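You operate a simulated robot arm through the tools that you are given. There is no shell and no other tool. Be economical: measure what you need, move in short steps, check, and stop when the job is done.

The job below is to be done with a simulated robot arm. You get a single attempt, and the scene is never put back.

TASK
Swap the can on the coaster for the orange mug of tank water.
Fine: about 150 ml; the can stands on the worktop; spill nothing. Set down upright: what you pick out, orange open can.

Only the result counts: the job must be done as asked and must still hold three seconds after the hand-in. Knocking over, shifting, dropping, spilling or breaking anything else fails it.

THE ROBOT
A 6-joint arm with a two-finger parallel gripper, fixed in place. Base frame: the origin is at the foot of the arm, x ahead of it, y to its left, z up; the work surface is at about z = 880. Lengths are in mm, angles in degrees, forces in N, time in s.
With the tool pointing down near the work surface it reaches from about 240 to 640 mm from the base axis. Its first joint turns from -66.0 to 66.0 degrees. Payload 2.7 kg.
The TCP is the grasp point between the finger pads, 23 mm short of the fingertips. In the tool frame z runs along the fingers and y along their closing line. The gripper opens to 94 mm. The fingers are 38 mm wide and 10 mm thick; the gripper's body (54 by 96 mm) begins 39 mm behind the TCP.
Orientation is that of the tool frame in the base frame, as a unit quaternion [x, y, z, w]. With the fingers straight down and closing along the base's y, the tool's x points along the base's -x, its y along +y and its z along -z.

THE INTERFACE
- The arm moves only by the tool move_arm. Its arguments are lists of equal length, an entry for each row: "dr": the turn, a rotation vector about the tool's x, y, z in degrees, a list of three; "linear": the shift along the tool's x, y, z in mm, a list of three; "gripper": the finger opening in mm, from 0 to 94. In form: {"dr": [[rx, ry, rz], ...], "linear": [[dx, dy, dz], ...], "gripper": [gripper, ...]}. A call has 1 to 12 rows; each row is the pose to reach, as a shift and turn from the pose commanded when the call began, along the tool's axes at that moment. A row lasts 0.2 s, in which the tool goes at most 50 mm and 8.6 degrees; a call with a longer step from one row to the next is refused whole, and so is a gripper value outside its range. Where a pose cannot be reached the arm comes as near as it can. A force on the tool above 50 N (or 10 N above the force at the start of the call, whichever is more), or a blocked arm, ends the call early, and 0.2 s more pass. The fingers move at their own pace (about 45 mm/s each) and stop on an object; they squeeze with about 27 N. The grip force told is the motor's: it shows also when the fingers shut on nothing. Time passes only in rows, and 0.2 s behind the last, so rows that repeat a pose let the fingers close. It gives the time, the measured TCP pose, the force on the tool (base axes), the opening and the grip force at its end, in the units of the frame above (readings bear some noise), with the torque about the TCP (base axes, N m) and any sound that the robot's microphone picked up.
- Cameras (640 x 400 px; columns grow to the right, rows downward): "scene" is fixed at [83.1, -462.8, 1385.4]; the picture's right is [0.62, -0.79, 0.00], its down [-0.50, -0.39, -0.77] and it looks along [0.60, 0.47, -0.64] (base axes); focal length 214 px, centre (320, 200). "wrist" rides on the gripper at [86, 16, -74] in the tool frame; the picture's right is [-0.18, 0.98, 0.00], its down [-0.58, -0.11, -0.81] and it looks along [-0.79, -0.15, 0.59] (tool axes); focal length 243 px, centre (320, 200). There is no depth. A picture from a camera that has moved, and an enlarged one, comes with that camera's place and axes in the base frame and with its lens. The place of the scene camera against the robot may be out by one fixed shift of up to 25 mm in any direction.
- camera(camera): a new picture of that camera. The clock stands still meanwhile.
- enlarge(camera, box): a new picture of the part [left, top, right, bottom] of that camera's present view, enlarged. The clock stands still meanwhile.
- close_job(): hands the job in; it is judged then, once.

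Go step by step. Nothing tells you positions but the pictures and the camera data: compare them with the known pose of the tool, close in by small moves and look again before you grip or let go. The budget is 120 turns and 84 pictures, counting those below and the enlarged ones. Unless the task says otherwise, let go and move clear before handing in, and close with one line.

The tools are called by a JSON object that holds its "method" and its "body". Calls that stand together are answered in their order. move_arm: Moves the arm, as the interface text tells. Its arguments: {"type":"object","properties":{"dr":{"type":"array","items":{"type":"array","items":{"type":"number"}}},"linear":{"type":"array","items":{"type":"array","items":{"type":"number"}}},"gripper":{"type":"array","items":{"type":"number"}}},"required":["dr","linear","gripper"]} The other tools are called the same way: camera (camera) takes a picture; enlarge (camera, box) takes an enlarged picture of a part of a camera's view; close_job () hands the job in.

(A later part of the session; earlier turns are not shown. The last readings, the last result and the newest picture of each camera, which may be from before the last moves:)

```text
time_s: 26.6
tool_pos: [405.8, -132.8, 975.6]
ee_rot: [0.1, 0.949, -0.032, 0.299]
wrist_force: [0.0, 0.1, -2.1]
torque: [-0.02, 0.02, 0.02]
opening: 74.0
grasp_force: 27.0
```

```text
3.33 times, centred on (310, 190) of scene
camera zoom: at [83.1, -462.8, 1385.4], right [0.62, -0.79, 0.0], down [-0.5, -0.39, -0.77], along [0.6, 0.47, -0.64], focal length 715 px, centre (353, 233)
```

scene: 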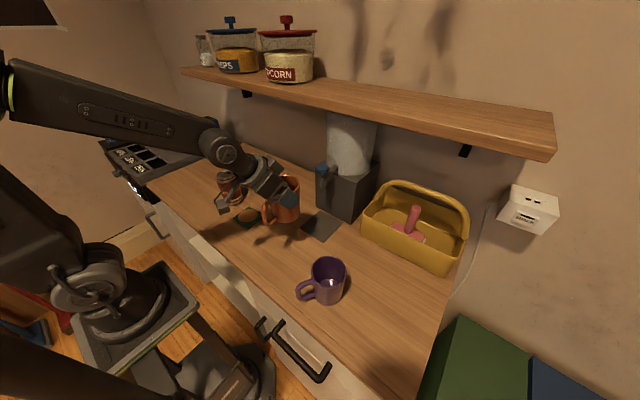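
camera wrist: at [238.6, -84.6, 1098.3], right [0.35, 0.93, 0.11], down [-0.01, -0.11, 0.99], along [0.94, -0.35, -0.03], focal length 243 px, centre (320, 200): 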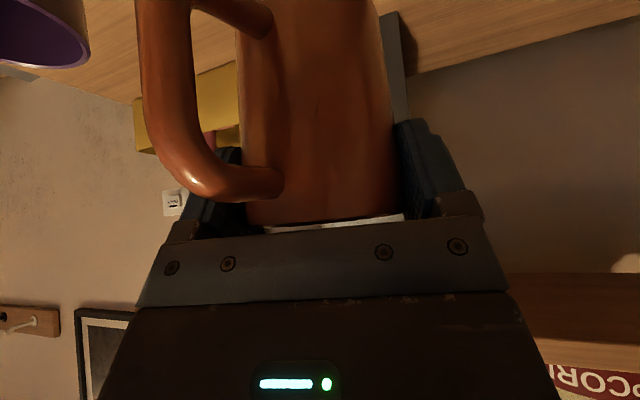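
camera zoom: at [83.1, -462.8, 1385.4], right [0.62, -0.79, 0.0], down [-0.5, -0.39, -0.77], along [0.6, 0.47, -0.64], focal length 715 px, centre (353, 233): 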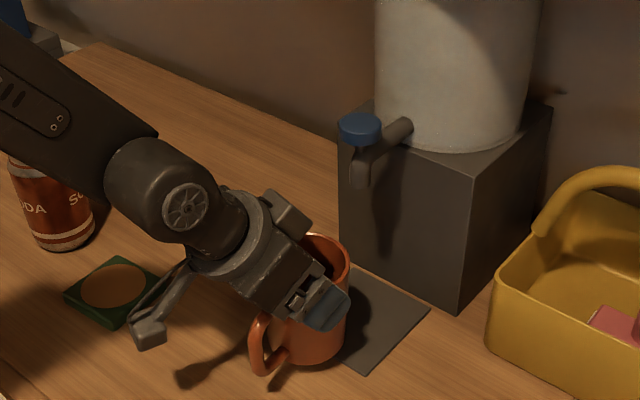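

All is clear. I'll advance the last 39 mm slowly.

{"method": "move_arm", "body": {"dr": [[0, 0, 0], [0, 0, 0], [0, 0, 0]], "linear": [[-10.6, 0, 7.5], [-21.3, 0, 14.9], [-31.9, 0, 22.4]], "gripper": [70, 70, 70]}}

{"method": "enlarge", "body": {"camera": "scene", "box": [270, 140, 390, 240]}}

{"method": "camera", "body": {"camera": "wrist"}}

```text
time_s: 27.4
tool_pos: [443.7, -141.8, 974.2]
ee_rot: [0.099, 0.948, -0.03, 0.3]
wrist_force: [-0.4, -0.6, -2.5]
torque: [0.01, 0.02, 0.01]
opening: 73.9
grasp_force: 27.3
```

```text
4.00 times, centred on (330, 190) of scene
camera zoom: at [83.1, -462.8, 1385.4], right [0.62, -0.79, 0.0], down [-0.5, -0.39, -0.77], along [0.6, 0.47, -0.64], focal length 858 px, centre (280, 240)
```

zoom: 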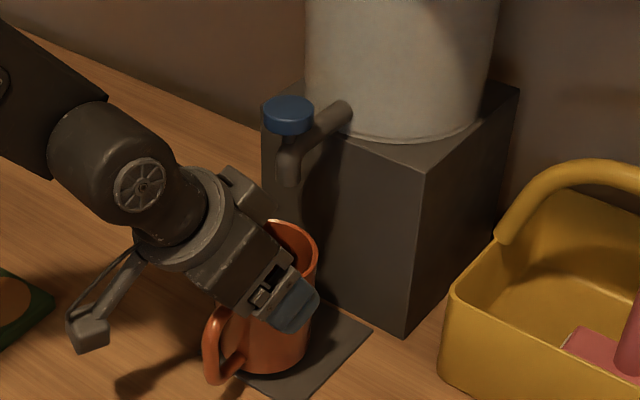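

```text
38 pictures are left
camera wrist: at [336.1, -103.7, 985.5], right [0.35, 0.93, 0.11], down [-0.01, -0.11, 0.99], along [0.94, -0.35, -0.03], focal length 243 px, centre (320, 200)
```

wrist: 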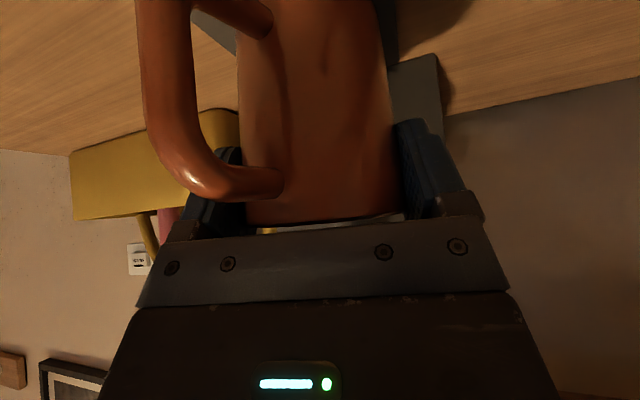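

The spout should drop inside the mug's far half. I'll lower 11 mm while advancing 5 mm more, then feel for the pad.

{"method": "move_arm", "body": {"dr": [[0, 0, 0], [0, 0, 0]], "linear": [[0.8, 0, 5.6], [2.2, 0, 11.9]], "gripper": [70, 70]}}

{"method": "move_arm", "body": {"dr": [[0, 0, 0], [0, 0, 0]], "linear": [[0.6, 0, 0.8], [0.6, 0, 0.8]], "gripper": [70, 70]}}

```text
time_s: 28.0
tool_pos: [448.3, -146.0, 963.6]
ee_rot: [0.1, 0.949, -0.031, 0.299]
wrist_force: [-0.1, 0.1, -2.4]
torque: [0.04, 0.02, -0.03]
opening: 73.9
grasp_force: 26.7
```

```text
time_s: 28.6
tool_pos: [448.8, -145.6, 962.8]
ee_rot: [0.1, 0.948, -0.032, 0.3]
wrist_force: [-2.1, 0.5, 1.6]
torque: [-0.12, 0.14, -0.03]
opening: 73.6
grasp_force: 26.7
```

The mug rests on the pad (force reversed to +1.6 N). I'll open the gripper and back out along the tool axis.

{"method": "move_arm", "body": {"dr": [[0, 0, 0], [0, 0, 0], [0, 0, 0], [0, 0, 0], [0, 0, 0], [0, 0, 0], [0, 0, 0], [0, 0, 0], [0, 0, 0]], "linear": [[0, 0, 0], [0, 0, 0], [0, 0, 0], [0, 0, 0], [0, 0, -10], [0, 0, -30], [0, 0, -60], [0, 0, -100], [0, 0, -140]], "gripper": [76, 84, 94, 94, 94, 94, 94, 94, 94]}}

{"method": "enlarge", "body": {"camera": "scene", "box": [260, 130, 380, 250]}}

{"method": "camera", "body": {"camera": "wrist"}}

```text
time_s: 30.6
tool_pos: [369.2, -129.1, 1075.4]
ee_rot: [0.1, 0.949, -0.032, 0.299]
wrist_force: [0.4, -1.0, 0.4]
torque: [0.01, 0.01, -0.02]
opening: 93.9
grasp_force: 0.0
```

```text
3.33 times, centred on (320, 190) of scene
camera zoom: at [83.1, -462.8, 1385.4], right [0.62, -0.79, 0.0], down [-0.5, -0.39, -0.77], along [0.6, 0.47, -0.64], focal length 715 px, centre (320, 233)
```

zoom: 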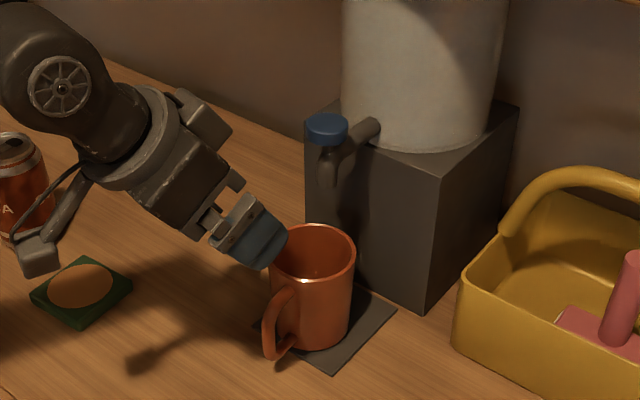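

```text
36 pictures are left
camera wrist: at [261.4, -89.5, 1087.3], right [0.35, 0.93, 0.11], down [-0.01, -0.11, 0.99], along [0.94, -0.35, -0.03], focal length 243 px, centre (320, 200)
```

wrist: 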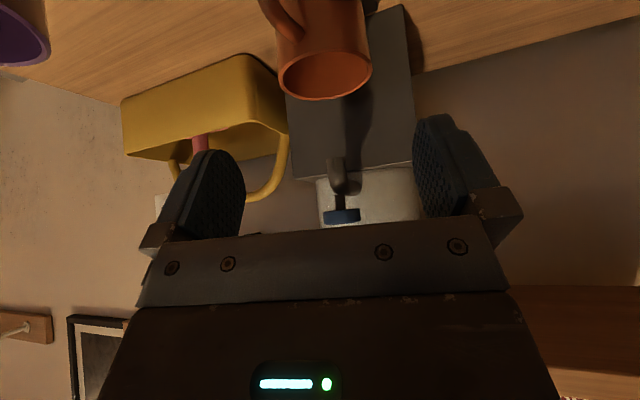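

The mug stands under the spout with good margin. Next I close the fingers and bring the fingertips above the blue knob.

{"method": "move_arm", "body": {"dr": [[0, 0, 0], [0, 0, 0], [0, 0, 0], [0, 0, 0], [0, 0, 0], [0, 0, 0], [0, 0, 0], [0, 0, 0]], "linear": [[-20, 0, -29], [-40.5, 0, -57.8], [-61.7, 0.4, -42.9], [-83, 0.8, -28], [-104.2, 1.1, -13.2], [-125.4, 1.5, 1.7], [-125.4, 1.5, 1.7], [-125.4, 1.5, 1.7]], "gripper": [78, 62, 46, 30, 14, 0, 0, 0]}}

{"method": "enlarge", "body": {"camera": "scene", "box": [270, 120, 390, 220]}}

{"method": "camera", "body": {"camera": "wrist"}}

```text
time_s: 32.4
tool_pos: [470.4, -148.1, 1148.3]
ee_rot: [0.1, 0.948, -0.032, 0.3]
wrist_force: [-0.9, -0.3, 0.0]
torque: [0.01, -0.01, 0.02]
opening: 0.1
grasp_force: 26.8
```

```text
4.00 times, centred on (330, 170) of scene
camera zoom: at [83.1, -462.8, 1385.4], right [0.62, -0.79, 0.0], down [-0.5, -0.39, -0.77], along [0.6, 0.47, -0.64], focal length 858 px, centre (280, 320)
```

zoom: 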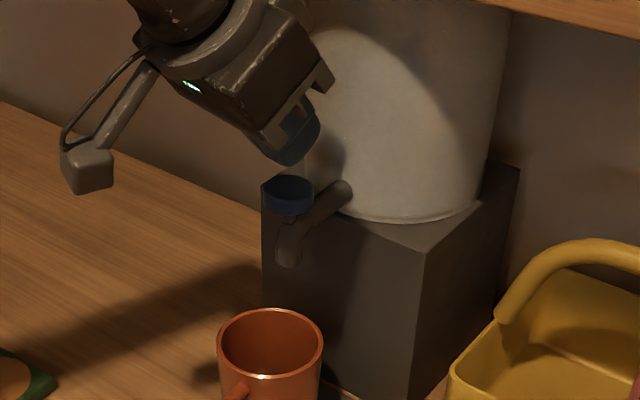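

```text
34 pictures are left
camera wrist: at [363.2, -109.5, 1159.3], right [0.35, 0.93, 0.11], down [-0.01, -0.11, 0.99], along [0.94, -0.35, -0.03], focal length 243 px, centre (320, 200)
```

wrist: 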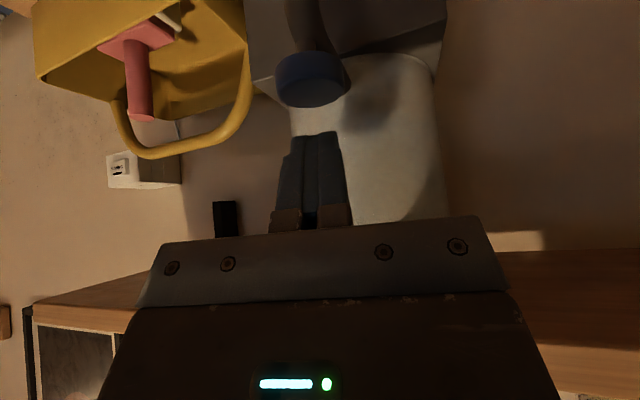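

The closed fingertips are right above the knob (top about z 1102). I'll descend until just touching.

{"method": "move_arm", "body": {"dr": [[0, 0, 0], [0, 0, 0], [0, 0, 0]], "linear": [[4.6, 0, 6.6], [8, 0, 11.5], [9.2, 0, 13.1]], "gripper": [0, 0, 0]}}

{"method": "enlarge", "body": {"camera": "scene", "box": [290, 130, 350, 180]}}

```text
time_s: 33.2
tool_pos: [472.2, -149.2, 1131.1]
ee_rot: [0.1, 0.948, -0.032, 0.299]
wrist_force: [-0.1, -0.5, 0.0]
torque: [0.02, -0.01, 0.01]
opening: 0.0
grasp_force: 26.7
```

```text
8.00 times, centred on (320, 155) of scene
camera zoom: at [83.1, -462.8, 1385.4], right [0.62, -0.79, 0.0], down [-0.5, -0.39, -0.77], along [0.6, 0.47, -0.64], focal length 1716 px, centre (320, 560)
```

zoom: 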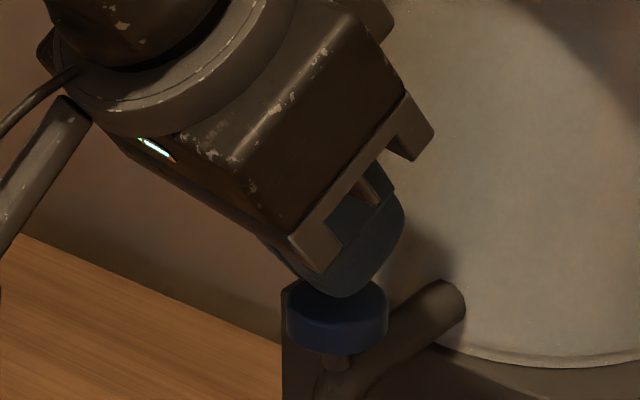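

Nearly touching. I'll press in tiny steps, watching force and sound.

{"method": "move_arm", "body": {"dr": [[0, 0, 0], [0, 0, 0]], "linear": [[1.1, 0, 1.6], [1.7, 0, 2.5]], "gripper": [0, 0]}}

```text
time_s: 33.8
tool_pos: [472.2, -148.5, 1130.1]
ee_rot: [0.1, 0.948, -0.031, 0.3]
wrist_force: [0.4, -0.2, 1.7]
torque: [0.0, -0.01, -0.02]
opening: 0.1
grasp_force: 27.1
```

{"method": "move_arm", "body": {"dr": [[0, 0, 0], [0, 0, 0]], "linear": [[1.1, 0, 1.6], [1.7, 0, 2.5]], "gripper": [0, 0]}}

```text
time_s: 34.4
tool_pos: [472.9, -148.6, 1125.4]
ee_rot: [0.099, 0.949, -0.031, 0.299]
wrist_force: [-0.3, 1.2, 2.5]
torque: [0.03, -0.03, -0.03]
opening: 0.0
grasp_force: 26.9
```

A spring-like 2.5 N is building, so it's a push knob. Pressing a bit further.

{"method": "move_arm", "body": {"dr": [[0, 0, 0], [0, 0, 0]], "linear": [[1.1, 0, 1.6], [1.7, 0, 2.5]], "gripper": [0, 0]}}

{"method": "enlarge", "body": {"camera": "scene", "box": [280, 140, 370, 230]}}

```text
time_s: 35.0
tool_pos: [472.3, -149.7, 1123.1]
ee_rot: [0.1, 0.948, -0.032, 0.301]
wrist_force: [-1.2, 3.6, 11.2]
torque: [0.11, 0.05, 0.0]
opening: 0.0
grasp_force: 27.2
```

```text
4.44 times, centred on (325, 185) of scene
camera zoom: at [82.9, -462.6, 1385.5], right [0.62, -0.79, 0.0], down [-0.5, -0.39, -0.77], along [0.6, 0.47, -0.64], focal length 953 px, centre (298, 267)
```

zoom: 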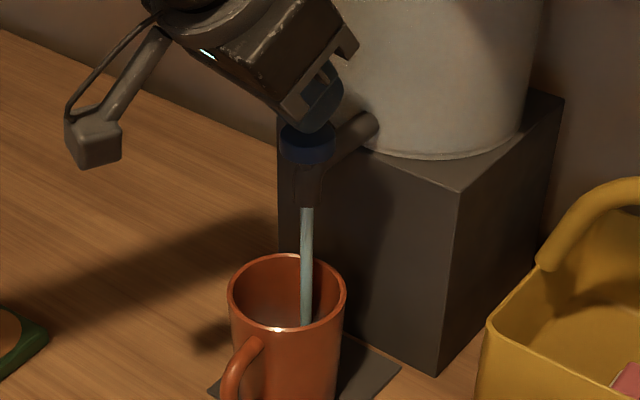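

Water flows into the mug. I'll release right away to confirm it stops and gauge the flow rate.

{"method": "move_arm", "body": {"dr": [[0, 0, 0]], "linear": [[-6.9, 0, -9.8]], "gripper": [0]}}

{"method": "enlarge", "body": {"camera": "scene", "box": [290, 175, 350, 225]}}

```text
time_s: 35.4
tool_pos: [471.5, -148.5, 1132.0]
ee_rot: [0.1, 0.949, -0.032, 0.297]
wrist_force: [-0.1, -0.9, -0.5]
torque: [0.02, 0.02, -0.01]
opening: 0.1
grasp_force: 27.7
```

```text
8.00 times, centred on (320, 200) of scene
camera zoom: at [83.1, -462.8, 1385.4], right [0.62, -0.79, 0.0], down [-0.5, -0.39, -0.77], along [0.6, 0.47, -0.64], focal length 1716 px, centre (320, 200)
```

zoom: 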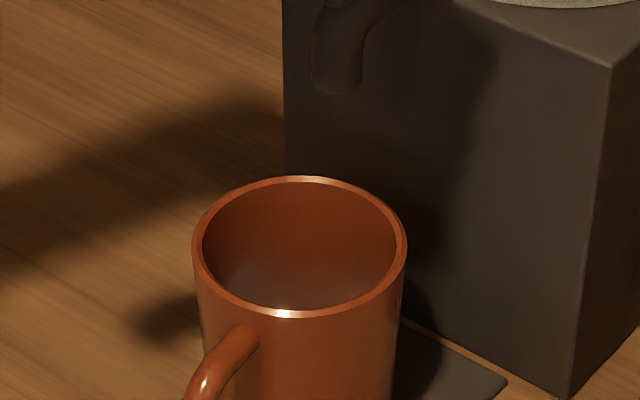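

Flow stops on release. There's a tint inside; I'll look closer at the level.

{"method": "enlarge", "body": {"camera": "scene", "box": [302, 194, 334, 218]}}

```text
16.00 times, centred on (318, 206) of scene
camera zoom: at [83.1, -462.8, 1385.4], right [0.62, -0.79, 0.0], down [-0.5, -0.39, -0.77], along [0.6, 0.47, -0.64], focal length 3432 px, centre (352, 104)
```

zoom: 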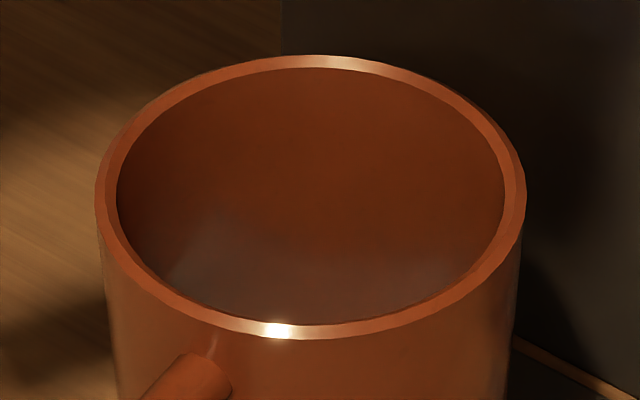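

The oblique view is ambiguous, so I'll back off, bring the tool vertical, and look steeply into the mug with the wrist camera.

{"method": "move_arm", "body": {"dr": [[0, 0, 0], [0, 7, 0], [0, 14, 0], [0, 21, 0], [0, 28, 0], [0, 35, 0]], "linear": [[-5.7, 0, -8.2], [11.4, -0.9, -12.4], [28.5, -1.9, -16.6], [45.6, -2.8, -20.8], [62.7, -3.8, -25], [80, -4.7, -29.2]], "gripper": [0, 0, 0, 0, 0, 0]}}

{"method": "camera", "body": {"camera": "wrist"}}

```text
time_s: 36.8
tool_pos: [390.9, -136.8, 1112.7]
ee_rot: [0.104, 0.995, 0.001, -0.001]
wrist_force: [0.0, 0.4, 0.1]
torque: [0.0, 0.03, -0.01]
opening: 0.0
grasp_force: 26.9
```

```text
29 pictures are left
camera wrist: at [309.8, -103.0, 1186.7], right [0.38, 0.92, 0.0], down [0.55, -0.23, 0.8], along [0.74, -0.31, -0.59], focal length 243 px, centre (320, 200)
```

wrist: 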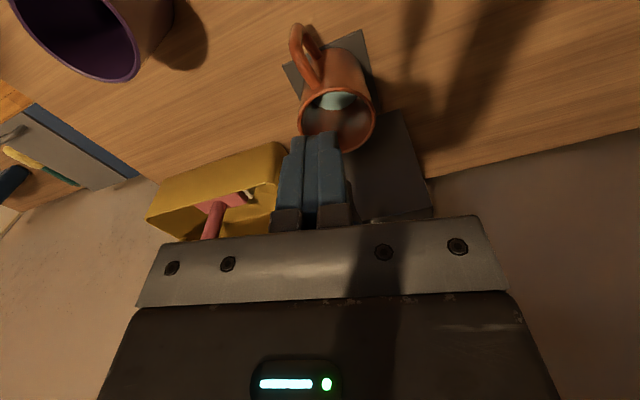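

{"method": "enlarge", "body": {"camera": "wrist", "box": [280, 20, 400, 160]}}

```text
2.86 times, centred on (340, 90) of wrist
camera zoom: at [309.8, -103.0, 1186.7], right [0.38, 0.92, 0.0], down [0.55, -0.23, 0.8], along [0.74, -0.31, -0.59], focal length 693 px, centre (263, 514)
```

zoom: 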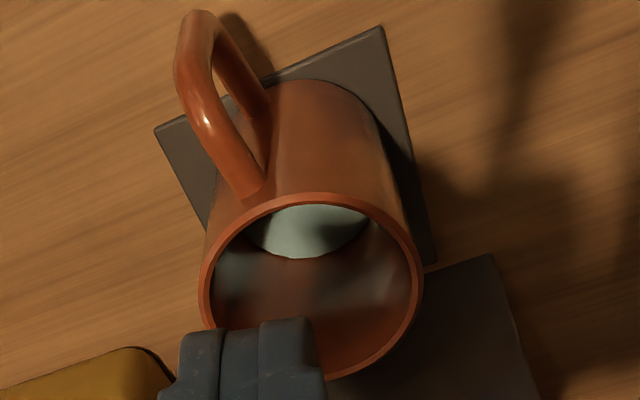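

Water is visible at roughly 16 mm depth, maybe 60 ml, while the target is about 40 mm. I'll return to the knob and give one timed press within a single call, then re-measure.

{"method": "move_arm", "body": {"dr": [[0, -7, 0], [0, -14, 0], [0, -21, 0], [0, -28, 0], [0, -35, 0], [0, -35, 0]], "linear": [[-16.5, 0.9, -12], [-33, 1.9, -22], [-49.5, 2.8, -30], [-66, 3.8, -32], [-82.3, 4.7, -32], [-82.3, 4.7, -22]], "gripper": [0, 0, 0, 0, 0, 0]}}

{"method": "enlarge", "body": {"camera": "scene", "box": [290, 130, 350, 180]}}

```text
time_s: 38.2
tool_pos: [472.4, -148.4, 1135.1]
ee_rot: [0.101, 0.948, -0.033, 0.3]
wrist_force: [0.8, -0.7, 0.0]
torque: [0.05, -0.03, 0.0]
opening: 0.1
grasp_force: 27.3
```

```text
8.00 times, centred on (320, 155) of scene
camera zoom: at [83.1, -462.8, 1385.4], right [0.62, -0.79, 0.0], down [-0.5, -0.39, -0.77], along [0.6, 0.47, -0.64], focal length 1716 px, centre (320, 560)
```

zoom: 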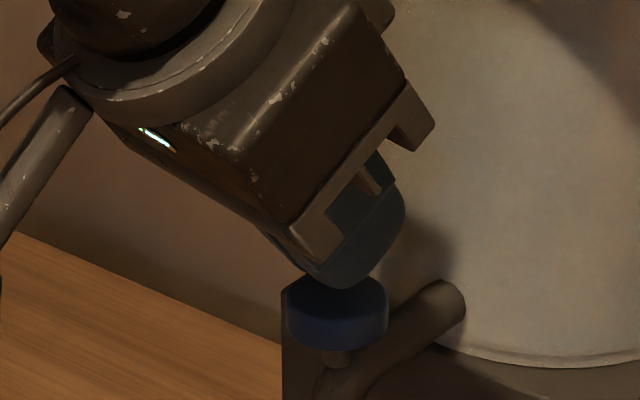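

In position just above the knob. Timed press and release now.

{"method": "move_arm", "body": {"dr": [[0, 0, 0], [0, 0, 0], [0, 0, 0], [0, 0, 0]], "linear": [[4, 0, 5.7], [6.9, 0, 9.8], [6.9, 0, 9.8], [-2.9, 0, -4.1]], "gripper": [0, 0, 0, 0]}}

{"method": "move_arm", "body": {"dr": [[0, 0, 0], [0, 7, 0], [0, 14, 0], [0, 21, 0], [0, 28, 0], [0, 35, 0]], "linear": [[-2.9, 0, -4.1], [14.3, -0.9, -8.3], [31.4, -1.9, -12.5], [48.5, -2.8, -16.7], [65.6, -3.8, -20.9], [82.9, -4.7, -25.1]], "gripper": [0, 0, 0, 0, 0, 0]}}

{"method": "enlarge", "body": {"camera": "wrist", "box": [280, 20, 400, 160]}}

```text
time_s: 39.2
tool_pos: [470.6, -148.7, 1137.3]
ee_rot: [0.1, 0.949, -0.032, 0.298]
wrist_force: [-0.6, 0.2, -0.2]
torque: [0.0, -0.02, 0.02]
opening: 0.2
grasp_force: 27.2
```

```text
time_s: 40.6
tool_pos: [389.0, -137.8, 1114.6]
ee_rot: [0.104, 0.995, 0.001, 0.0]
wrist_force: [0.6, 0.5, -0.3]
torque: [0.0, 0.01, 0.05]
opening: 0.0
grasp_force: 27.3
```

```text
2.86 times, centred on (340, 90) of wrist
camera zoom: at [308.3, -103.9, 1187.2], right [0.38, 0.92, 0.0], down [0.55, -0.23, 0.8], along [0.74, -0.31, -0.59], focal length 693 px, centre (263, 514)
```

zoom: 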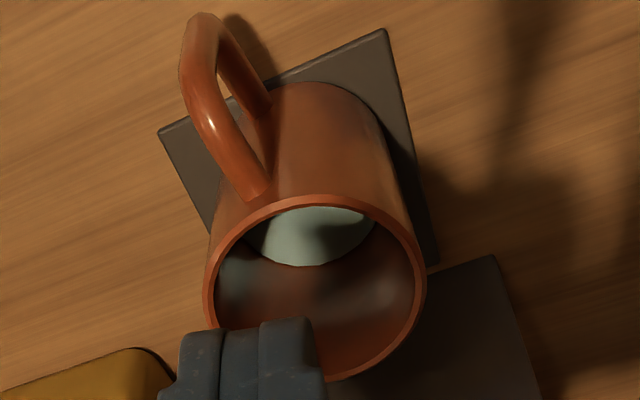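

The level rose about 4–5 mm (roughly 16 ml) from about 0.4 s of flow, so about 40 ml/s; I estimate 75 ml now. I'll do a longer press of about 1.2 s.

{"method": "move_arm", "body": {"dr": [[0, -7, 0], [0, -14, 0], [0, -21, 0], [0, -28, 0], [0, -35, 0], [0, -35, 0]], "linear": [[-16.5, 0.9, -12], [-33, 1.9, -22], [-49.5, 2.8, -30], [-66, 3.8, -32], [-82.3, 4.7, -32], [-82.3, 4.7, -22]], "gripper": [0, 0, 0, 0, 0, 0]}}

{"method": "move_arm", "body": {"dr": [[0, 0, 0], [0, 0, 0], [0, 0, 0], [0, 0, 0], [0, 0, 0], [0, 0, 0], [0, 0, 0], [0, 0, 0]], "linear": [[4, 0, 5.7], [6.9, 0, 9.8], [6.9, 0, 9.8], [6.9, 0, 9.8], [6.9, 0, 9.8], [6.9, 0, 9.8], [6.9, 0, 9.8], [-2.9, 0, -4.1]], "gripper": [0, 0, 0, 0, 0, 0, 0, 0]}}

{"method": "move_arm", "body": {"dr": [[0, 0, 0], [0, 7, 0], [0, 14, 0], [0, 21, 0], [0, 28, 0], [0, 35, 0]], "linear": [[-2.9, 0, -4.1], [14.3, -0.9, -8.3], [31.4, -1.9, -12.5], [48.5, -2.8, -16.7], [65.6, -3.8, -20.9], [82.9, -4.7, -25.1]], "gripper": [0, 0, 0, 0, 0, 0]}}

{"method": "enlarge", "body": {"camera": "wrist", "box": [280, 20, 400, 160]}}

```text
time_s: 42.0
tool_pos: [471.7, -148.8, 1133.7]
ee_rot: [0.099, 0.948, -0.031, 0.3]
wrist_force: [-0.1, 1.1, -0.3]
torque: [0.0, 0.02, 0.02]
opening: 0.0
grasp_force: 26.2
```

```text
time_s: 43.8
tool_pos: [469.9, -148.4, 1136.5]
ee_rot: [0.099, 0.949, -0.03, 0.297]
wrist_force: [-0.2, 0.2, 0.2]
torque: [0.01, 0.01, -0.03]
opening: 0.0
grasp_force: 27.4
```

```text
time_s: 45.2
tool_pos: [389.3, -135.8, 1111.6]
ee_rot: [0.104, 0.995, 0.0, -0.001]
wrist_force: [-0.2, 0.0, -0.5]
torque: [0.01, -0.01, -0.02]
opening: 0.1
grasp_force: 27.2
```

```text
2.86 times, centred on (340, 90) of wrist
camera zoom: at [308.8, -102.7, 1185.3], right [0.38, 0.92, 0.0], down [0.55, -0.23, 0.81], along [0.74, -0.31, -0.59], focal length 693 px, centre (263, 514)
```

zoom: 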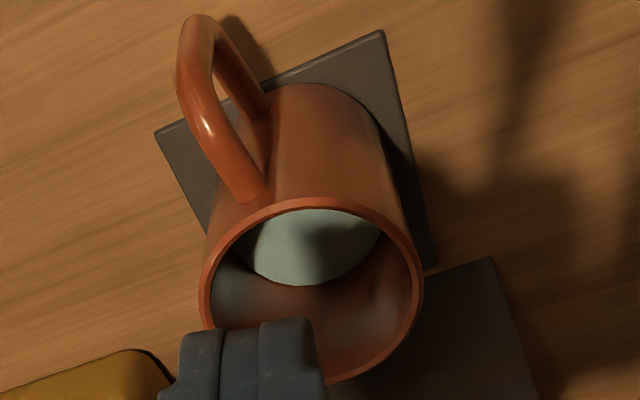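

The level rise is linear (about 39 ml/s) and I now estimate about 33 mm depth, around 120 ml. One more press of about 0.8 s should add about 30 ml.

{"method": "move_arm", "body": {"dr": [[0, -7, 0], [0, -14, 0], [0, -21, 0], [0, -28, 0], [0, -35, 0], [0, -35, 0]], "linear": [[-16.5, 0.9, -12], [-33, 1.9, -22], [-49.5, 2.8, -30], [-66, 3.8, -32], [-82.3, 4.7, -32], [-82.3, 4.7, -22]], "gripper": [0, 0, 0, 0, 0, 0]}}

{"method": "move_arm", "body": {"dr": [[0, 0, 0], [0, 0, 0], [0, 0, 0], [0, 0, 0], [0, 0, 0], [0, 0, 0]], "linear": [[4, 0, 5.7], [6.9, 0, 9.8], [6.9, 0, 9.8], [6.9, 0, 9.8], [6.9, 0, 9.8], [-2.9, 0, -4.1]], "gripper": [0, 0, 0, 0, 0, 0]}}

{"method": "move_arm", "body": {"dr": [[0, 0, 0], [0, 7, 0], [0, 14, 0], [0, 21, 0], [0, 28, 0], [0, 35, 0]], "linear": [[-2.9, 0, -4.1], [14.3, -0.9, -8.3], [31.4, -1.9, -12.5], [48.5, -2.8, -16.7], [65.6, -3.8, -20.9], [82.9, -4.7, -25.1]], "gripper": [0, 0, 0, 0, 0, 0]}}

{"method": "enlarge", "body": {"camera": "wrist", "box": [280, 20, 400, 160]}}

{"method": "enlarge", "body": {"camera": "scene", "box": [295, 185, 343, 221]}}

```text
time_s: 46.6
tool_pos: [471.2, -148.6, 1134.4]
ee_rot: [0.1, 0.948, -0.032, 0.3]
wrist_force: [0.9, -0.2, 0.4]
torque: [0.01, 0.0, -0.04]
opening: 0.0
grasp_force: 26.9
```

```text
time_s: 48.0
tool_pos: [470.3, -149.1, 1138.8]
ee_rot: [0.1, 0.949, -0.031, 0.297]
wrist_force: [0.0, -0.1, -1.2]
torque: [-0.04, -0.01, 0.01]
opening: 0.0
grasp_force: 26.8
```

```text
time_s: 49.4
tool_pos: [389.1, -137.6, 1113.0]
ee_rot: [0.104, 0.995, 0.001, -0.001]
wrist_force: [0.1, -0.5, -0.7]
torque: [0.0, -0.01, 0.04]
opening: 0.1
grasp_force: 26.7
```

```text
2.86 times, centred on (340, 90) of wrist
camera zoom: at [307.9, -104.0, 1186.4], right [0.38, 0.92, 0.0], down [0.55, -0.23, 0.81], along [0.74, -0.31, -0.59], focal length 693 px, centre (263, 514)
```

zoom: 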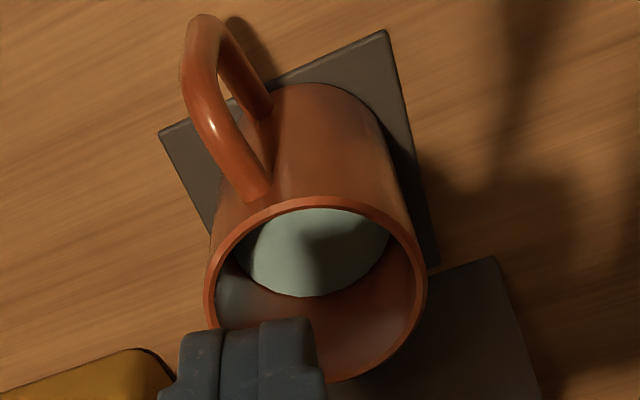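

```text
11.11 times, centred on (319, 203) of scene
camera zoom: at [83.1, -462.8, 1385.4], right [0.62, -0.79, 0.0], down [-0.5, -0.39, -0.77], along [0.6, 0.47, -0.64], focal length 2383 px, centre (331, 167)
```

zoom: 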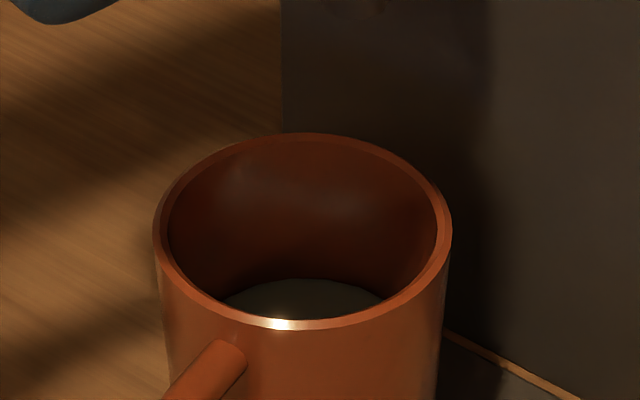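

Both views agree: water about 50 mm below the rim, about 40 mm deep and roughly 150–155 ml. Filling is done; I'll open the fingers and return to the tilted pre-grasp pose behind the mug.

{"method": "move_arm", "body": {"dr": [[0, -7, 0], [0, -14, 0], [0, -21, 0], [0, -28, 0], [0, -35, 0], [0, -35, 0], [0, -35, 0]], "linear": [[4.1, 0.7, 7.3], [8.2, 1.5, 14.6], [12.4, 2.2, 21.9], [16.5, 3, 29.2], [20.6, 3.7, 36.5], [20.6, 3.7, 36.5], [20.6, 3.7, 36.5]], "gripper": [18, 36, 54, 72, 90, 94, 94]}}

{"method": "camera", "body": {"camera": "wrist"}}

```text
time_s: 51.0
tool_pos: [370.8, -129.0, 1076.7]
ee_rot: [0.099, 0.949, -0.032, 0.299]
wrist_force: [0.1, -0.2, 0.6]
torque: [0.0, 0.02, 0.01]
opening: 94.1
grasp_force: 0.1
```

```text
22 pictures are left
camera wrist: at [263.2, -89.2, 1087.4], right [0.35, 0.93, 0.11], down [-0.01, -0.11, 0.99], along [0.94, -0.35, -0.03], focal length 243 px, centre (320, 200)
```

wrist: 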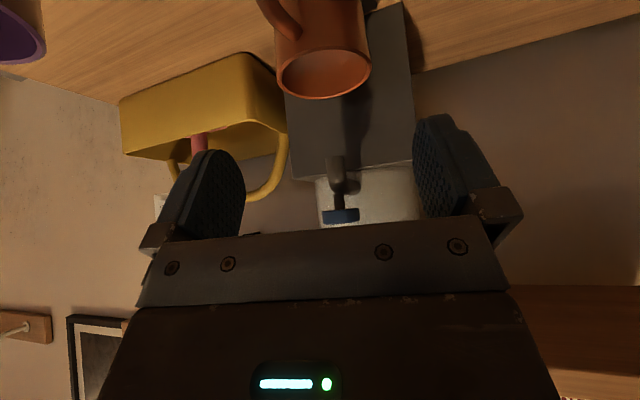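

The view matches the earlier release pose almost exactly. I'll advance along the tool axis in stages.

{"method": "move_arm", "body": {"dr": [[0, 0, 0], [0, 0, 0], [0, 0, 0], [0, 0, 0], [0, 0, 0], [0, 0, 0]], "linear": [[0, 0, 35], [0, 0, 70], [0, 0, 95], [0, 0, 115], [0, 0, 130], [0, 0, 139]], "gripper": [94, 94, 94, 94, 94, 94]}}

{"method": "camera", "body": {"camera": "wrist"}}

```text
time_s: 52.4
tool_pos: [450.3, -144.3, 962.1]
ee_rot: [0.099, 0.948, -0.031, 0.3]
wrist_force: [0.3, 0.4, 0.7]
torque: [0.0, 0.0, 0.0]
opening: 93.9
grasp_force: 0.1
```

```text
21 pictures are left
camera wrist: at [341.9, -105.9, 972.6], right [0.35, 0.93, 0.11], down [-0.01, -0.11, 0.99], along [0.94, -0.35, -0.03], focal length 243 px, centre (320, 200)
```

wrist: 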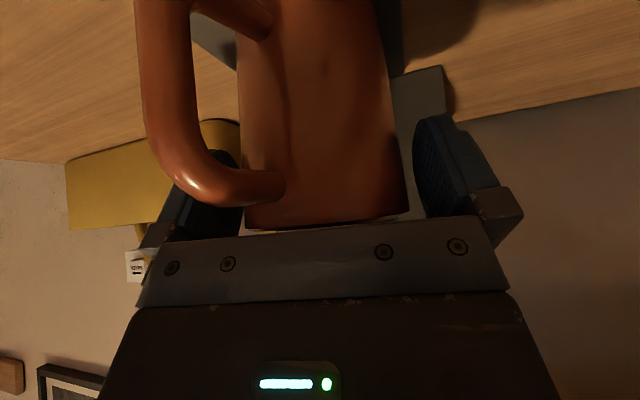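

The pose is the same as at release, with no contact. Closing on the mug.

{"method": "move_arm", "body": {"dr": [[0, 0, 0], [0, 0, 0], [0, 0, 0], [0, 0, 0], [0, 0, 0], [0, 0, 0]], "linear": [[0, 0, 0], [0, 0, 0], [0, 0, 0], [0, 0, 0], [0, 0, 0], [0, 0, 0]], "gripper": [88, 82, 76, 70, 66, 66]}}

{"method": "move_arm", "body": {"dr": [[0, 0, 0], [0, 0, 0], [0, 0, 0], [0, 0, 0], [0, 0, 0], [0, 0, 0]], "linear": [[-0.6, 0, -0.8], [-1.7, 0, -2.5], [-3.4, 0, -4.9], [-5.2, 0, -7.4], [-6.3, 0, -9], [-6.9, 0, -9.8]], "gripper": [66, 66, 66, 66, 66, 66]}}

{"method": "enlarge", "body": {"camera": "scene", "box": [270, 140, 390, 240]}}

```text
time_s: 53.8
tool_pos: [448.9, -144.8, 962.2]
ee_rot: [0.101, 0.949, -0.031, 0.299]
wrist_force: [0.3, 2.0, 1.0]
torque: [-0.01, 0.01, 0.0]
opening: 73.9
grasp_force: 26.9
```

```text
time_s: 55.2
tool_pos: [447.6, -143.8, 974.2]
ee_rot: [0.1, 0.948, -0.032, 0.3]
wrist_force: [-0.6, 0.0, -5.2]
torque: [-0.01, 0.02, 0.06]
opening: 74.2
grasp_force: 26.6
```

```text
4.00 times, centred on (330, 190) of scene
camera zoom: at [83.2, -462.8, 1385.4], right [0.62, -0.79, 0.0], down [-0.5, -0.39, -0.77], along [0.6, 0.47, -0.64], focal length 858 px, centre (280, 240)
```

zoom: 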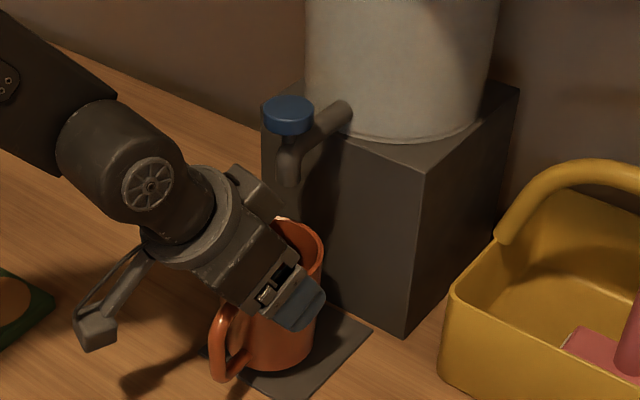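

Lifted clean. I'll back the mug out slowly with a gentle ramp.

{"method": "move_arm", "body": {"dr": [[0, 0, 0], [0, 0, 0], [0, 0, 0], [0, 0, 0], [0, 0, 0], [0, 0, 0], [0, 0, 0], [0, 0, 0], [0, 0, 0], [0, 0, 0], [0, 0, 0], [0, 0, 0]], "linear": [[1.6, 0, -1.1], [5.7, 0, -4], [12.3, 0, -8.6], [21.3, 0, -14.9], [31.1, 0, -21.8], [41, 0, -28.7], [50.8, 0, -35.6], [60.6, 0, -42.5], [68.8, 0, -48.2], [73.7, 0, -51.7], [77, 0, -54], [77.8, 0, -54.5]], "gripper": [66, 66, 66, 66, 66, 66, 66, 66, 66, 66, 66, 66]}}

```text
time_s: 57.8
tool_pos: [355.4, -125.7, 974.2]
ee_rot: [0.1, 0.948, -0.031, 0.299]
wrist_force: [-0.4, -0.6, -4.1]
torque: [0.02, -0.01, 0.01]
opening: 73.8
grasp_force: 26.7
```

The mug is free of the tap. I'll raise it 45 mm and carry it gently above the coaster (about (346,64)), turning the approach by -18° to keep the arm within reach.

{"method": "move_arm", "body": {"dr": [[0, 0, 0], [0, 0, 0], [0, 0, 0], [0, 0, 0], [0, 0, 0], [0, 0, 0]], "linear": [[-2.3, 0, -3.3], [-6.9, 0, -9.8], [-13.8, 0, -19.7], [-20.1, 0, -28.7], [-24.1, 0, -34.4], [-25.8, 0, -36.9]], "gripper": [66, 66, 66, 66, 66, 66]}}

{"method": "move_arm", "body": {"dr": [[0.31, 0, 0.44], [0.93, 0, 1.33], [1.86, 0, 2.65], [3, 0, 4.27], [4.24, 0, 6.04], [5.47, 0, 7.81], [6.71, 0, 9.58], [7.85, 0, 11.2], [8.88, 0, 12.68], [9.61, 0, 13.71], [10.12, 0, 14.45], [10.33, 0, 14.74]], "linear": [[1.3, 5.5, -0.9], [3.9, 16.6, -2.7], [7.8, 33.2, -5.5], [12.5, 53.5, -8.8], [17.7, 75.6, -12.4], [22.9, 97.8, -16.1], [28.1, 119.9, -19.7], [32.8, 140.2, -23], [37.2, 158.7, -26.1], [40.2, 171.6, -28.2], [42.3, 180.8, -29.7], [43.2, 184.5, -30.3]], "gripper": [66, 66, 66, 66, 66, 66, 66, 66, 66, 66, 66, 66]}}

{"method": "enlarge", "body": {"camera": "scene", "box": [180, 130, 310, 250]}}

{"method": "camera", "body": {"camera": "wrist"}}

```text
time_s: 59.2
tool_pos: [355.1, -124.8, 1019.8]
ee_rot: [0.099, 0.948, -0.032, 0.3]
wrist_force: [0.1, 0.5, -4.5]
torque: [0.0, 0.02, 0.04]
opening: 73.6
grasp_force: 27.1
```

```text
time_s: 61.8
tool_pos: [343.3, 66.7, 1019.8]
ee_rot: [0.247, 0.921, -0.078, 0.291]
wrist_force: [0.6, -0.2, -5.2]
torque: [0.02, 0.0, 0.01]
opening: 73.9
grasp_force: 26.7
```

```text
3.33 times, centred on (245, 190) of scene
camera zoom: at [83.2, -462.8, 1385.4], right [0.62, -0.79, 0.0], down [-0.5, -0.39, -0.77], along [0.6, 0.47, -0.64], focal length 715 px, centre (570, 233)
```

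zoom: 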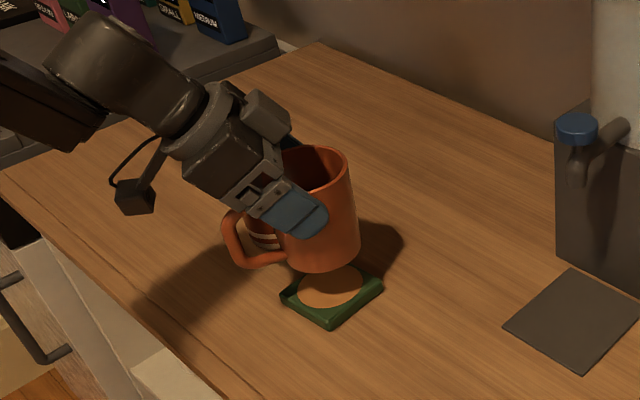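

```text
18 pictures are left
camera wrist: at [252.7, 136.4, 1030.5], right [0.62, 0.78, 0.11], down [-0.04, -0.1, 0.99], along [0.78, -0.62, -0.03], focal length 243 px, centre (320, 200)
```

wrist: 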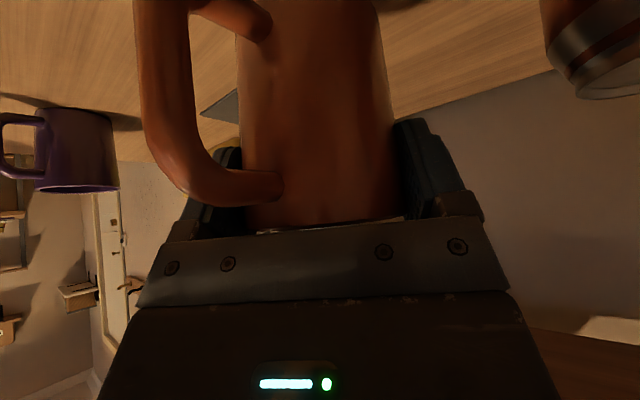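

The mug is above the coaster, can and purple mug clear. Before lowering, I'll take several still force readings to weigh the water as a check on the level estimate.

{"method": "move_arm", "body": {"dr": [[0, 0, 0]], "linear": [[0, 0, 0]], "gripper": [66]}}

{"method": "move_arm", "body": {"dr": [[0, 0, 0]], "linear": [[0, 0, 0]], "gripper": [66]}}

{"method": "move_arm", "body": {"dr": [[0, 0, 0]], "linear": [[0, 0, 0]], "gripper": [66]}}

{"method": "move_arm", "body": {"dr": [[0, 0, 0]], "linear": [[0, 0, 0]], "gripper": [66]}}

{"method": "move_arm", "body": {"dr": [[0, 0, 0]], "linear": [[0, 0, 0]], "gripper": [66]}}

{"method": "move_arm", "body": {"dr": [[0, 0, 0]], "linear": [[0, 0, 0]], "gripper": [66]}}

```text
time_s: 62.2
tool_pos: [342.5, 65.1, 1018.6]
ee_rot: [0.248, 0.921, -0.078, 0.29]
wrist_force: [0.6, -0.1, -4.1]
torque: [-0.01, 0.03, -0.02]
opening: 73.7
grasp_force: 26.8
```

```text
time_s: 62.6
tool_pos: [342.0, 64.4, 1019.7]
ee_rot: [0.247, 0.921, -0.078, 0.29]
wrist_force: [-0.4, 0.4, -4.5]
torque: [-0.01, 0.01, 0.01]
opening: 73.9
grasp_force: 27.9
```

```text
time_s: 63.0
tool_pos: [342.4, 66.0, 1019.6]
ee_rot: [0.246, 0.921, -0.078, 0.29]
wrist_force: [-0.2, -0.1, -5.0]
torque: [0.01, -0.01, 0.01]
opening: 73.6
grasp_force: 27.0
```

```text
time_s: 63.4
tool_pos: [343.1, 64.7, 1019.7]
ee_rot: [0.247, 0.921, -0.078, 0.291]
wrist_force: [-0.4, -0.5, -4.0]
torque: [0.03, 0.01, -0.01]
opening: 73.6
grasp_force: 27.4
```

```text
time_s: 63.8
tool_pos: [343.0, 64.8, 1019.5]
ee_rot: [0.247, 0.921, -0.077, 0.29]
wrist_force: [0.2, 0.5, -3.6]
torque: [0.03, -0.03, 0.02]
opening: 73.7
grasp_force: 26.9
```

```text
time_s: 64.2
tool_pos: [342.3, 66.4, 1019.3]
ee_rot: [0.247, 0.921, -0.078, 0.291]
wrist_force: [0.4, 0.0, -4.7]
torque: [0.03, 0.01, 0.0]
opening: 73.7
grasp_force: 26.9
```

Weight suggests a similar amount (about 1.5–1.8 N of water), consistent with about 150 ml. Now I'll lower to just above the coaster and check alignment.

{"method": "move_arm", "body": {"dr": [[0, 0, 0], [0, 0, 0], [0, 0, 0], [0, 0, 0], [0, 0, 0], [0, 0, 0]], "linear": [[1.7, 0, 2.5], [5.2, 0, 7.4], [9.8, 0, 13.9], [14.4, 0, 20.5], [17.8, 0, 25.4], [19.5, 0, 27.8]], "gripper": [66, 66, 66, 66, 66, 66]}}

{"method": "enlarge", "body": {"camera": "scene", "box": [215, 180, 285, 235]}}

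{"method": "camera", "body": {"camera": "wrist"}}

```text
time_s: 65.6
tool_pos: [342.0, 66.3, 984.2]
ee_rot: [0.247, 0.921, -0.079, 0.29]
wrist_force: [0.0, 0.1, -3.4]
torque: [0.02, 0.01, 0.0]
opening: 73.7
grasp_force: 26.5
```

```text
7.27 times, centred on (250, 208) of scene
camera zoom: at [83.2, -462.8, 1385.4], right [0.62, -0.79, 0.0], down [-0.5, -0.39, -0.77], along [0.6, 0.47, -0.64], focal length 1560 px, centre (829, 146)
```

zoom: 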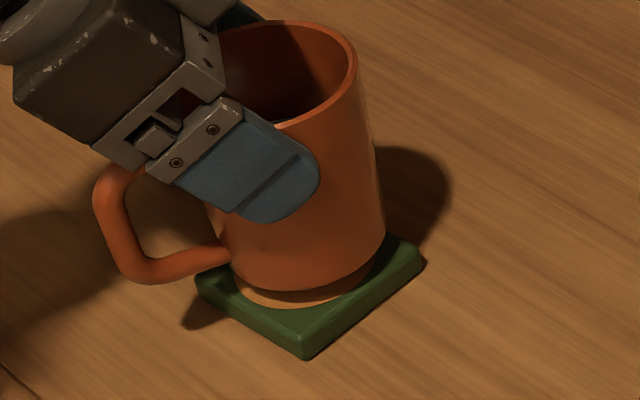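

```text
16 pictures are left
camera wrist: at [252.1, 137.0, 995.5], right [0.62, 0.78, 0.1], down [-0.04, -0.1, 0.99], along [0.78, -0.62, -0.03], focal length 243 px, centre (320, 200)
```

wrist: 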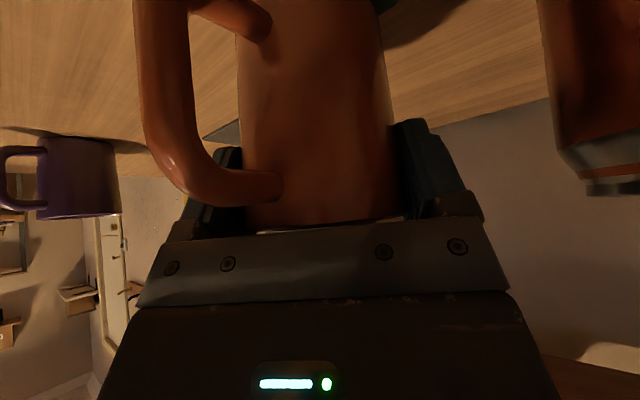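

The mug base is about 6 mm off the coaster centre. I'll shift it and lower most of the remaining gap.

{"method": "move_arm", "body": {"dr": [[0, 0, 0], [0, 0, 0], [0, 0, 0], [0, 0, 0]], "linear": [[0.4, -3, -0.3], [0.8, -6.3, -0.6], [2, -6.3, 1], [3.1, -6.3, 2.7]], "gripper": [66, 66, 66, 66]}}

{"method": "enlarge", "body": {"camera": "scene", "box": [215, 180, 285, 235]}}

```text
time_s: 66.6
tool_pos: [339.1, 62.0, 980.7]
ee_rot: [0.247, 0.921, -0.078, 0.29]
wrist_force: [0.4, 0.4, -4.5]
torque: [-0.02, 0.02, -0.01]
opening: 73.7
grasp_force: 27.3
```

```text
7.27 times, centred on (250, 208) of scene
camera zoom: at [83.2, -462.8, 1385.4], right [0.62, -0.79, 0.0], down [-0.5, -0.39, -0.77], along [0.6, 0.47, -0.64], focal length 1560 px, centre (829, 146)
```

zoom: 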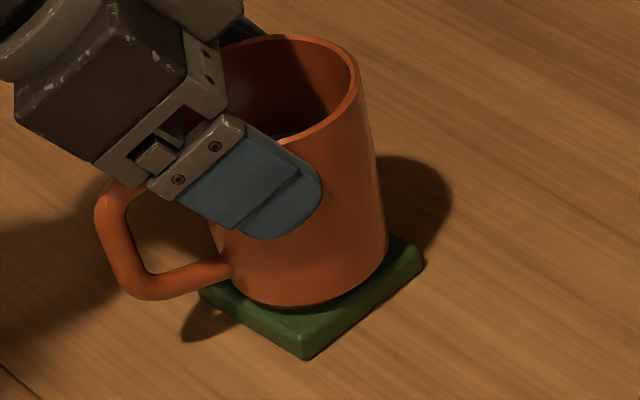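

Now centred. Lowering in small steps until contact.

{"method": "move_arm", "body": {"dr": [[0, 0, 0], [0, 0, 0]], "linear": [[0.6, 0, 0.8], [1.1, 0, 1.6]], "gripper": [66, 66]}}

{"method": "move_arm", "body": {"dr": [[0, 0, 0], [0, 0, 0]], "linear": [[0.3, 0, 0.4], [0.6, 0, 0.8]], "gripper": [66, 66]}}

```text
time_s: 67.2
tool_pos: [338.7, 60.0, 980.0]
ee_rot: [0.246, 0.921, -0.078, 0.29]
wrist_force: [0.5, -1.1, -3.5]
torque: [-0.01, -0.02, 0.01]
opening: 73.8
grasp_force: 27.3
```

```text
time_s: 67.8
tool_pos: [338.0, 62.2, 977.5]
ee_rot: [0.247, 0.921, -0.078, 0.29]
wrist_force: [-0.1, -0.2, -3.3]
torque: [0.01, -0.01, 0.01]
opening: 73.9
grasp_force: 26.4
```

{"method": "move_arm", "body": {"dr": [[0, 0, 0], [0, 0, 0]], "linear": [[0.3, 0, 0.4], [0.6, 0, 0.8]], "gripper": [66, 66]}}

```text
time_s: 68.4
tool_pos: [339.1, 61.6, 977.2]
ee_rot: [0.246, 0.921, -0.077, 0.291]
wrist_force: [0.6, 0.1, -4.4]
torque: [0.03, -0.02, -0.02]
opening: 73.5
grasp_force: 26.8
```

{"method": "move_arm", "body": {"dr": [[0, 0, 0], [0, 0, 0]], "linear": [[0.3, 0, 0.4], [0.6, 0, 0.8]], "gripper": [66, 66]}}

```text
time_s: 69.0
tool_pos: [339.1, 60.3, 976.4]
ee_rot: [0.247, 0.921, -0.078, 0.29]
wrist_force: [0.0, -0.5, -4.7]
torque: [0.03, -0.01, 0.02]
opening: 73.5
grasp_force: 27.0
```

{"method": "move_arm", "body": {"dr": [[0, 0, 0], [0, 0, 0]], "linear": [[0.3, 0, 0.4], [0.6, 0, 0.8]], "gripper": [66, 66]}}

```text
time_s: 69.6
tool_pos: [338.6, 60.8, 974.7]
ee_rot: [0.247, 0.921, -0.078, 0.291]
wrist_force: [-0.5, 0.3, -4.6]
torque: [-0.01, 0.03, 0.04]
opening: 74.2
grasp_force: 27.3
```

{"method": "move_arm", "body": {"dr": [[0, 0, 0], [0, 0, 0]], "linear": [[0.3, 0, 0.4], [0.6, 0, 0.8]], "gripper": [66, 66]}}

```text
time_s: 70.2
tool_pos: [339.9, 60.0, 973.6]
ee_rot: [0.246, 0.921, -0.078, 0.291]
wrist_force: [-0.1, 0.0, -5.4]
torque: [0.02, 0.03, 0.0]
opening: 73.7
grasp_force: 26.7
```

{"method": "move_arm", "body": {"dr": [[0, 0, 0], [0, 0, 0]], "linear": [[0.3, 0, 0.4], [0.6, 0, 0.8]], "gripper": [66, 66]}}

{"method": "enlarge", "body": {"camera": "scene", "box": [215, 180, 285, 235]}}

```text
time_s: 70.8
tool_pos: [339.0, 61.6, 974.7]
ee_rot: [0.247, 0.921, -0.079, 0.291]
wrist_force: [-3.1, 0.6, 4.4]
torque: [-0.15, 0.07, -0.02]
opening: 73.6
grasp_force: 27.0
```

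```text
7.27 times, centred on (250, 208) of scene
camera zoom: at [83.0, -462.8, 1385.4], right [0.62, -0.79, 0.0], down [-0.5, -0.39, -0.77], along [0.6, 0.47, -0.64], focal length 1560 px, centre (829, 146)
```

zoom: 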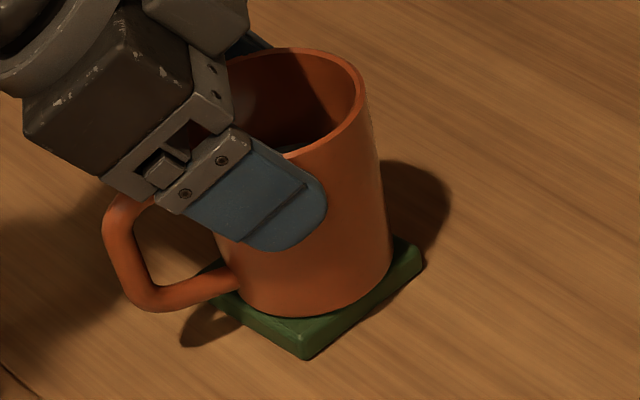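

The mug is seated on the coaster (4 N contact). Opening and backing out along the tool axis.

{"method": "move_arm", "body": {"dr": [[0, 0, 0], [0, 0, 0], [0, 0, 0], [0, 0, 0], [0, 0, 0], [0, 0, 0], [0, 0, 0], [0, 0, 0], [0, 0, 0], [0, 0, 0]], "linear": [[0, 0, 0], [0, 0, 0], [0, 0, 0], [0, 0, 0], [0, 0, -5], [0, 0, -15], [0, 0, -30], [0, 0, -55], [-10, 0, -90], [-30, 0, -120]], "gripper": [76, 84, 94, 94, 94, 94, 94, 94, 94, 94]}}

{"method": "camera", "body": {"camera": "scene"}}

{"method": "enlarge", "body": {"camera": "scene", "box": [200, 160, 290, 235]}}

```text
time_s: 73.0
tool_pos: [297.8, 82.4, 1088.0]
ee_rot: [0.246, 0.921, -0.078, 0.29]
wrist_force: [0.2, -0.2, 1.0]
torque: [0.0, -0.03, -0.01]
opening: 94.1
grasp_force: 0.0
```

```text
13 pictures are left
```

scene: 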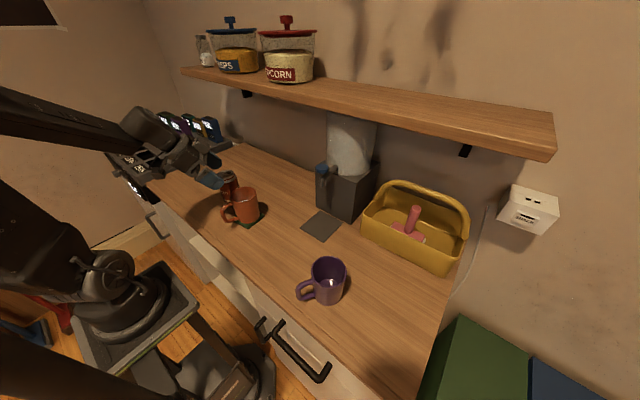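

```text
5.33 times, centred on (245, 198) of scene
camera zoom: at [83.1, -462.8, 1385.4], right [0.62, -0.79, 0.0], down [-0.5, -0.39, -0.77], along [0.6, 0.47, -0.64], focal length 1144 px, centre (720, 213)
```

zoom: 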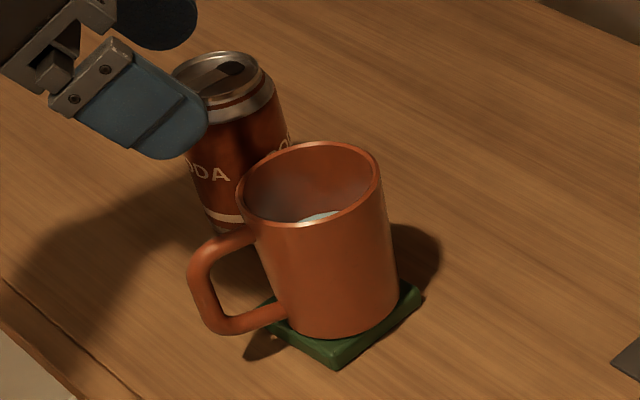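

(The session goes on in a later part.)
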